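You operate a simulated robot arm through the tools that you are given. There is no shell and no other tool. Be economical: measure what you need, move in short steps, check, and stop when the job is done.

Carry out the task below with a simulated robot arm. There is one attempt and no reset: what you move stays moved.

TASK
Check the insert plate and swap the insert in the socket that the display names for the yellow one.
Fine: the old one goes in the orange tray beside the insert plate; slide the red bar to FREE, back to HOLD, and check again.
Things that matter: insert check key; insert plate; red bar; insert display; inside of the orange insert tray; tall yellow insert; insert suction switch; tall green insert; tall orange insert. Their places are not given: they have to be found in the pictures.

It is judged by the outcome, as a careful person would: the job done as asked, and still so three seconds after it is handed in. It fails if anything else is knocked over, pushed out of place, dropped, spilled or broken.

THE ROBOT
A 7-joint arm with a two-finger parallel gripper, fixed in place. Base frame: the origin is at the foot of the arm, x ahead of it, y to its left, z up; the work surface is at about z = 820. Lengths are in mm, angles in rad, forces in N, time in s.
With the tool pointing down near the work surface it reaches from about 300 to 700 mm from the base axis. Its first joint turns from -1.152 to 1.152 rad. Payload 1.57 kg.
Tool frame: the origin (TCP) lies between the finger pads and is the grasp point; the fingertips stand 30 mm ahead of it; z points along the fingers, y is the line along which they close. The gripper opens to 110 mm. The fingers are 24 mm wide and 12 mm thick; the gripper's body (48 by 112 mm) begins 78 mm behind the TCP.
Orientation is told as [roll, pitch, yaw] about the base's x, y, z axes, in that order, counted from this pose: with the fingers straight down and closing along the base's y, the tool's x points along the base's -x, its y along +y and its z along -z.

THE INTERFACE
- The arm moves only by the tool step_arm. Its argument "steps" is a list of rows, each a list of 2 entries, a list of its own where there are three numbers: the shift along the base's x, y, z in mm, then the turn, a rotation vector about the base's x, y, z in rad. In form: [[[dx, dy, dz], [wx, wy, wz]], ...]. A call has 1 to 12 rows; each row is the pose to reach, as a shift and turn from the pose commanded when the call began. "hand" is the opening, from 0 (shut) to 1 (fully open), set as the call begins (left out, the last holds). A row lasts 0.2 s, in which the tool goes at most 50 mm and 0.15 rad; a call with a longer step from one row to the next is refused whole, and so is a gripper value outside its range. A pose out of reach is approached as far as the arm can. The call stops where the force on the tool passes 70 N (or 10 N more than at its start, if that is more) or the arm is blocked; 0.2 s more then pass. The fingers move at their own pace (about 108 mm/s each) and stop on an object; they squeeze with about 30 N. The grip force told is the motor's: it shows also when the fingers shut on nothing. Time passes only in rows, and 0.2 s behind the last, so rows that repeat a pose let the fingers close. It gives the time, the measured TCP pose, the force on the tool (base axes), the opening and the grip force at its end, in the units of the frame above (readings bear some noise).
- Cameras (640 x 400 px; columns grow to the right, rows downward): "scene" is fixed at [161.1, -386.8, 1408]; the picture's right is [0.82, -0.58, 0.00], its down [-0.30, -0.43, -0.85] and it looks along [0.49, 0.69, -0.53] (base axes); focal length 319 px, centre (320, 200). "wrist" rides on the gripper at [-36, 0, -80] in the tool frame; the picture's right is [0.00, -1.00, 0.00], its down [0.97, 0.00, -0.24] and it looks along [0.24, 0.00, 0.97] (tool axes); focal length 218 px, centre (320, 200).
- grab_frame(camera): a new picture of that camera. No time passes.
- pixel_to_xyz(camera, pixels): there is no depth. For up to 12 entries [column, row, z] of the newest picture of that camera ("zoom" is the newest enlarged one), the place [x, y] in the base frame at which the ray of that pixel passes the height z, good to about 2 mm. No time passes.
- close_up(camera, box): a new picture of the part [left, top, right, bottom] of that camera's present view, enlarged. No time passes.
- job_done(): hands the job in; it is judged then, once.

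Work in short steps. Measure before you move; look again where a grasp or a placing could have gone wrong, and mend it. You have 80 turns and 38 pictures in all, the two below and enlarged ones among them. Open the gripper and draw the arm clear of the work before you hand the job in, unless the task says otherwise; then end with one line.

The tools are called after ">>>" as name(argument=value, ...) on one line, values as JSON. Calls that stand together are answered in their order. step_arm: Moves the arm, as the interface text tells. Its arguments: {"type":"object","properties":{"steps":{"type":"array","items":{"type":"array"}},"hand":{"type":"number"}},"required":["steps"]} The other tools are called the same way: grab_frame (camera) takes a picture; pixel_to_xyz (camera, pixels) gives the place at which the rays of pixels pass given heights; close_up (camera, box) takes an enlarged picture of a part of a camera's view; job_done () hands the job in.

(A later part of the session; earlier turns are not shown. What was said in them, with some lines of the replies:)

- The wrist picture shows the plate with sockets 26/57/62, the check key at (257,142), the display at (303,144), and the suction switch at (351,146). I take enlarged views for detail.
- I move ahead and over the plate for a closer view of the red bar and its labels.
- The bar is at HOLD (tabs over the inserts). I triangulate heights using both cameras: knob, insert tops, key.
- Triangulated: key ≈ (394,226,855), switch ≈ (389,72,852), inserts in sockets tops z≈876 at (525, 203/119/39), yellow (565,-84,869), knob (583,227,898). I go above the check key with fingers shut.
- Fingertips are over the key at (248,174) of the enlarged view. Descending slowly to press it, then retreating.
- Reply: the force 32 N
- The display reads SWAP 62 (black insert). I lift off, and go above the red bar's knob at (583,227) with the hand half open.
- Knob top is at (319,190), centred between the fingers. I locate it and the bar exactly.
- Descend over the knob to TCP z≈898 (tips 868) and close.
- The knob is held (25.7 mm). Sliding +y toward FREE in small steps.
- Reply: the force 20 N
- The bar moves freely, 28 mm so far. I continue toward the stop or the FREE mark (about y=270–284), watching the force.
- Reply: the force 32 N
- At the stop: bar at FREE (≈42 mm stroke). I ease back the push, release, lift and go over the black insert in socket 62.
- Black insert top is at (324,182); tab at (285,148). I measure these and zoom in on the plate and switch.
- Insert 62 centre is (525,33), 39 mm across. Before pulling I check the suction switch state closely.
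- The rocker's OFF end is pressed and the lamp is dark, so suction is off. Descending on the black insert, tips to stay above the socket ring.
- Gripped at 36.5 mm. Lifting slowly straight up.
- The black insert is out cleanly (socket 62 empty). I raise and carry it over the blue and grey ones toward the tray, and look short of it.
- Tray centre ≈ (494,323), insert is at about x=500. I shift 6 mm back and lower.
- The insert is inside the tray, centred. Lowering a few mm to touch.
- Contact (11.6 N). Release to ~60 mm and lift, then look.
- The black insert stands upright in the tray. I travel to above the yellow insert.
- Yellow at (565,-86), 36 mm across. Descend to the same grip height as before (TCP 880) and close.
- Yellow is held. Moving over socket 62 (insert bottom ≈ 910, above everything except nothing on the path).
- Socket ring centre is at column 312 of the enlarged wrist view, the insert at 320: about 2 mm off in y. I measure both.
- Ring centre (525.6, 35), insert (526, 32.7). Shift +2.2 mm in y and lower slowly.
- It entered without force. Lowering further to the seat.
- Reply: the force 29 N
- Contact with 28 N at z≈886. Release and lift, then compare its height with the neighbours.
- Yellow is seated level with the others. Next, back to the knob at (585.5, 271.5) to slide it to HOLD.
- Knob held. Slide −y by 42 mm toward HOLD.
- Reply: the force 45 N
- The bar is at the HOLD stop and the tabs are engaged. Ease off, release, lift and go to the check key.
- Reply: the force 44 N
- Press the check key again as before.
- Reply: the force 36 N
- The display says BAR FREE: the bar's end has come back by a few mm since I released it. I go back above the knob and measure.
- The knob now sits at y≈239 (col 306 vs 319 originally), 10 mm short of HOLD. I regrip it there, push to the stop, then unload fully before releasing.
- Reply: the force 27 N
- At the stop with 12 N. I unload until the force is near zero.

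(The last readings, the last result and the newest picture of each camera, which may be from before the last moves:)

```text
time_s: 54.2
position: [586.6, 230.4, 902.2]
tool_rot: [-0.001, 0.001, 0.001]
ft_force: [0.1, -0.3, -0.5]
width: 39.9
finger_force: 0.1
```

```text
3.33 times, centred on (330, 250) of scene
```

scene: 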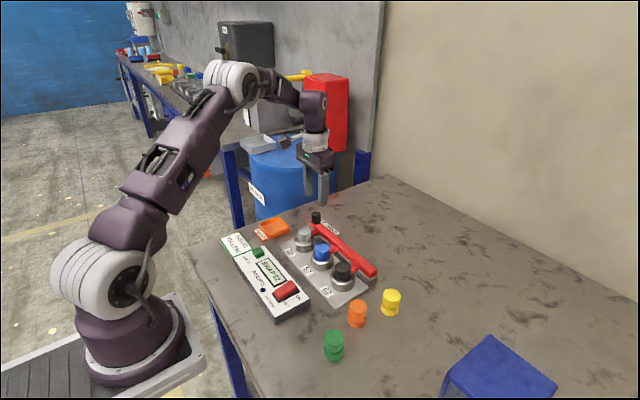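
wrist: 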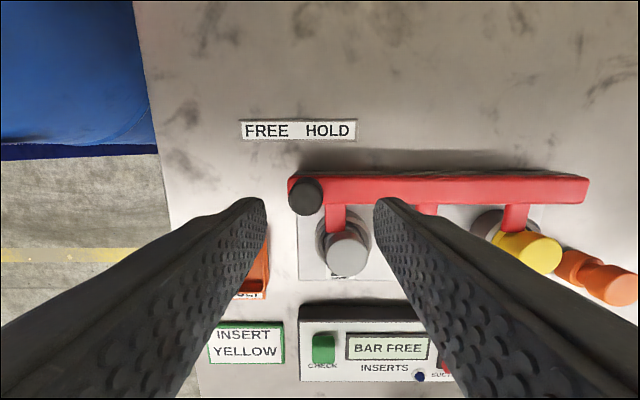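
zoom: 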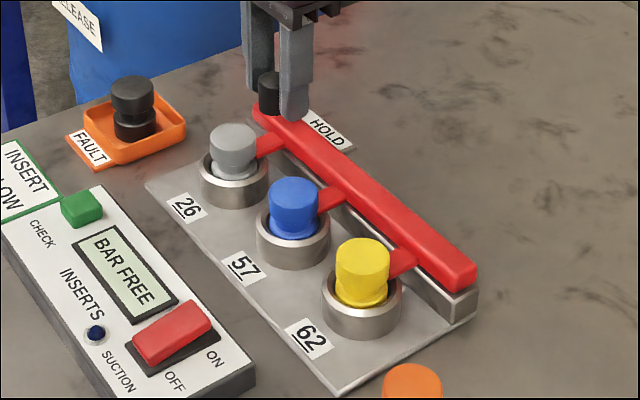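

The bar stayed home this time (end at (477,280) as in the HOLD picture). Lift straight up, then press the check key.

>>> step_arm(steps=[[[0, 0, 20], [0, 0, 0]], [[0, 0, 45], [0, 0, 0]], [[0, 0, 79], [0, 0, 0]], [[-45, 0, 79], [0, 0, 0]], [[-90, -1, 79], [0, 0, 0]], [[-135, -3, 79], [0, 0, 0]], [[-175, -5, 79], [0, 0, 0]], [[-191, -5, 79], [0, 0, 0]], [[-191, -5, 79], [0, 0, 0]]])

>>> step_arm(steps=[[[0, 0, 0], [0, 0, 0]], [[0, 0, -30], [0, 0, 0]], [[0, 0, -64], [0, 0, 0]], [[0, 0, -64], [0, 0, 0]]], hand=0)

>>> close_up(camera="scene", box=[260, 190, 400, 310])

```text
time_s: 56.2
position: [396.2, 226.5, 980.3]
tool_rot: [0.0, 0.001, 0.0]
ft_force: [-0.2, -1.1, 0.4]
width: 39.5
finger_force: 0.0
```

```text
time_s: 57.2
position: [394.9, 227.5, 917.0]
tool_rot: [0.0, -0.002, 0.0]
ft_force: [0.6, -0.5, -0.1]
width: 0.1
finger_force: 20.9
```

```text
3.33 times, centred on (330, 250) of scene
```

zoom: 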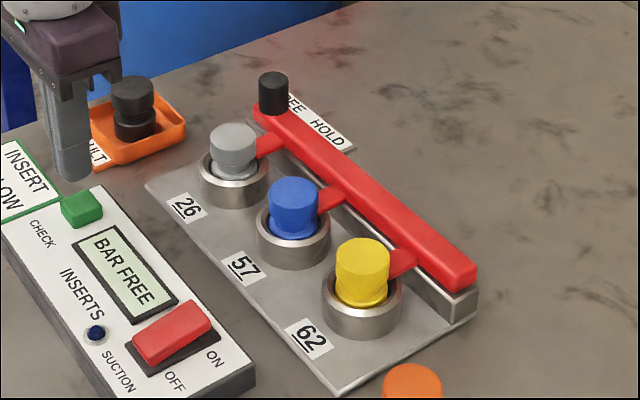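

The bar stays at HOLD. Pressing the check key.

>>> step_arm(steps=[[[0, 0, -15], [0, 0, 0]], [[0, 0, -25], [0, 0, 0]], [[0, 0, -30], [0, 0, 0]], [[0, 0, -34], [0, 0, 0]], [[0, 0, -37], [0, 0, 0]], [[0, 0, -38], [0, 0, 0]]])

>>> close_up(camera="scene", box=[220, 200, 380, 310])

```text
time_s: 58.6
position: [396.6, 225.6, 878.7]
tool_rot: [0.001, -0.003, -0.001]
ft_force: [-0.7, 0.2, 29.6]
width: 0.0
finger_force: 21.3
```

```text
3.64 times, centred on (300, 255) of scene
```

zoom: 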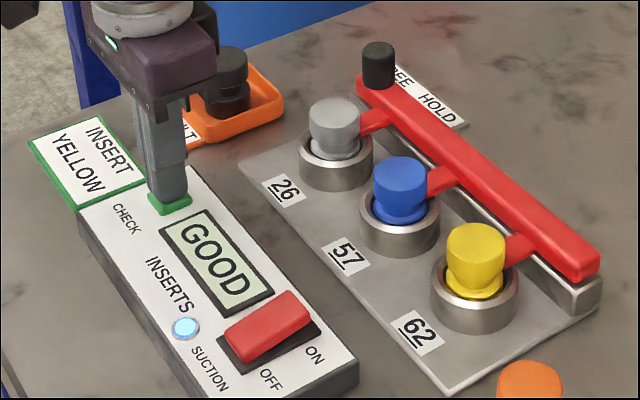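

The display reads GOOD. I withdraw upward, open the hand and take a final look.

>>> step_arm(steps=[[[0, 0, 45], [0, 0, 0]], [[0, 0, 90], [0, 0, 0]], [[-20, -20, 130], [0, 0, 0]], [[-40, -60, 170], [0, 0, 0]], [[-40, -100, 210], [0, 0, 0]], [[-40, -100, 250], [0, 0, 0]], [[-40, -100, 250], [0, 0, 0]]])

>>> step_arm(steps=[[[0, 0, 0], [0, 0, 0]], [[0, 0, 0], [0, 0, 0]], [[0, 0, 0], [0, 0, 0]]], hand=1)

>>> grab_frame(camera="wrist")

>>> close_up(camera="scene", box=[220, 200, 420, 360])

```text
refused: row 4 steps farther than a row can; nothing moved
```

```text
time_s: 59.0
position: [395.3, 225.1, 880.7]
tool_rot: [-0.001, -0.003, -0.001]
ft_force: [1.0, -1.8, -0.9]
width: 74.2
finger_force: 0.1
stopped in row 1: the force on the tool passed its limit (the readings are from after the stop); the commanded pose is now the measured one
```

```text
2 pictures are left
```

wrist: 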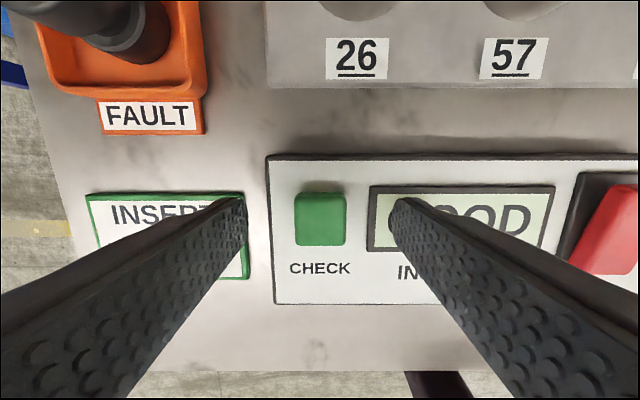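

```text
2.50 times, centred on (320, 280) of scene
```

zoom: 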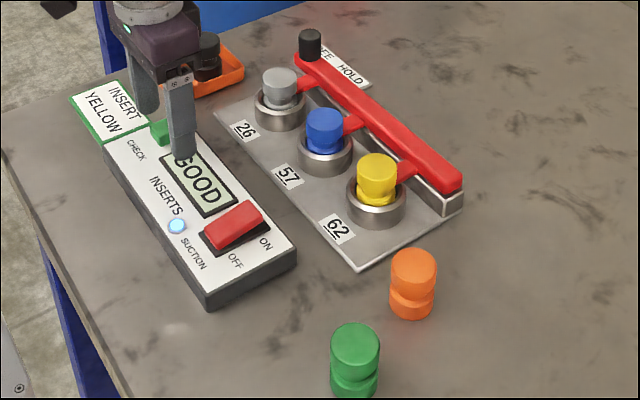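

The lift was refused for a too-long row, so the fingers opened low. They slid off the key, nothing looks displaced and the display still reads GOOD. Now I lift straight up.

>>> step_arm(steps=[[[0, 0, 15], [0, 0, 0]], [[0, 0, 50], [0, 0, 0]], [[0, 0, 95], [0, 0, 0]], [[-15, -20, 130], [0, 0, 0]], [[-30, -40, 165], [0, 0, 0]], [[-40, -60, 200], [0, 0, 0]], [[-40, -80, 235], [0, 0, 0]], [[-40, -80, 235], [0, 0, 0]]], hand=0.68)

>>> grab_frame(camera="wrist")

```text
time_s: 60.8
position: [354.0, 147.1, 1114.8]
tool_rot: [0.003, -0.003, 0.001]
ft_force: [-0.1, 0.0, -1.3]
width: 74.5
finger_force: 0.2
```

```text
0 pictures are left
```

wrist: 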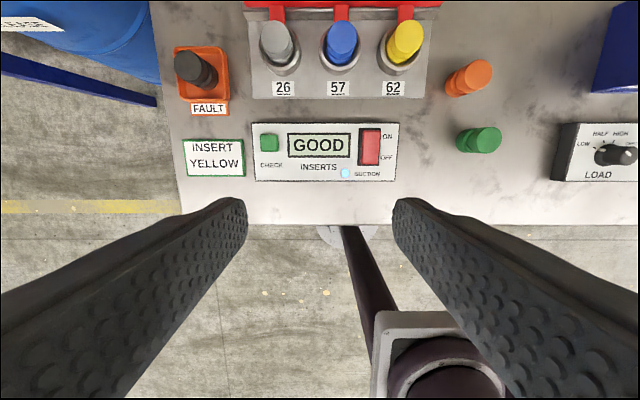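

Everything is in place: GOOD shown, yellow in 62, black in the tray. Opening the hand fully and handing in.

>>> step_arm(steps=[[[0, 0, 10], [0, 0, 0]], [[0, 0, 20], [0, 0, 0]], [[0, 0, 20], [0, 0, 0]]], hand=1)

>>> job_done()

```text
time_s: 61.6
position: [355.7, 147.5, 1135.1]
tool_rot: [0.005, -0.004, -0.001]
ft_force: [0.5, -0.2, 1.3]
width: 110.0
finger_force: 0.1
```

```text
The job is handed in.
```

The display named socket 62: its black insert is now in the orange tray, the yellow one is in the socket, the red bar went to FREE and back to HOLD, and the last check reads GOOD. The first re-check read BAR FREE because the bar had slipped about 10 mm off HOLD, so I re-seated it and checked again. One lift was refused, so the fingers opened while still on the check key and passed the force limit; nothing looked moved. I left the suction switch at OFF.
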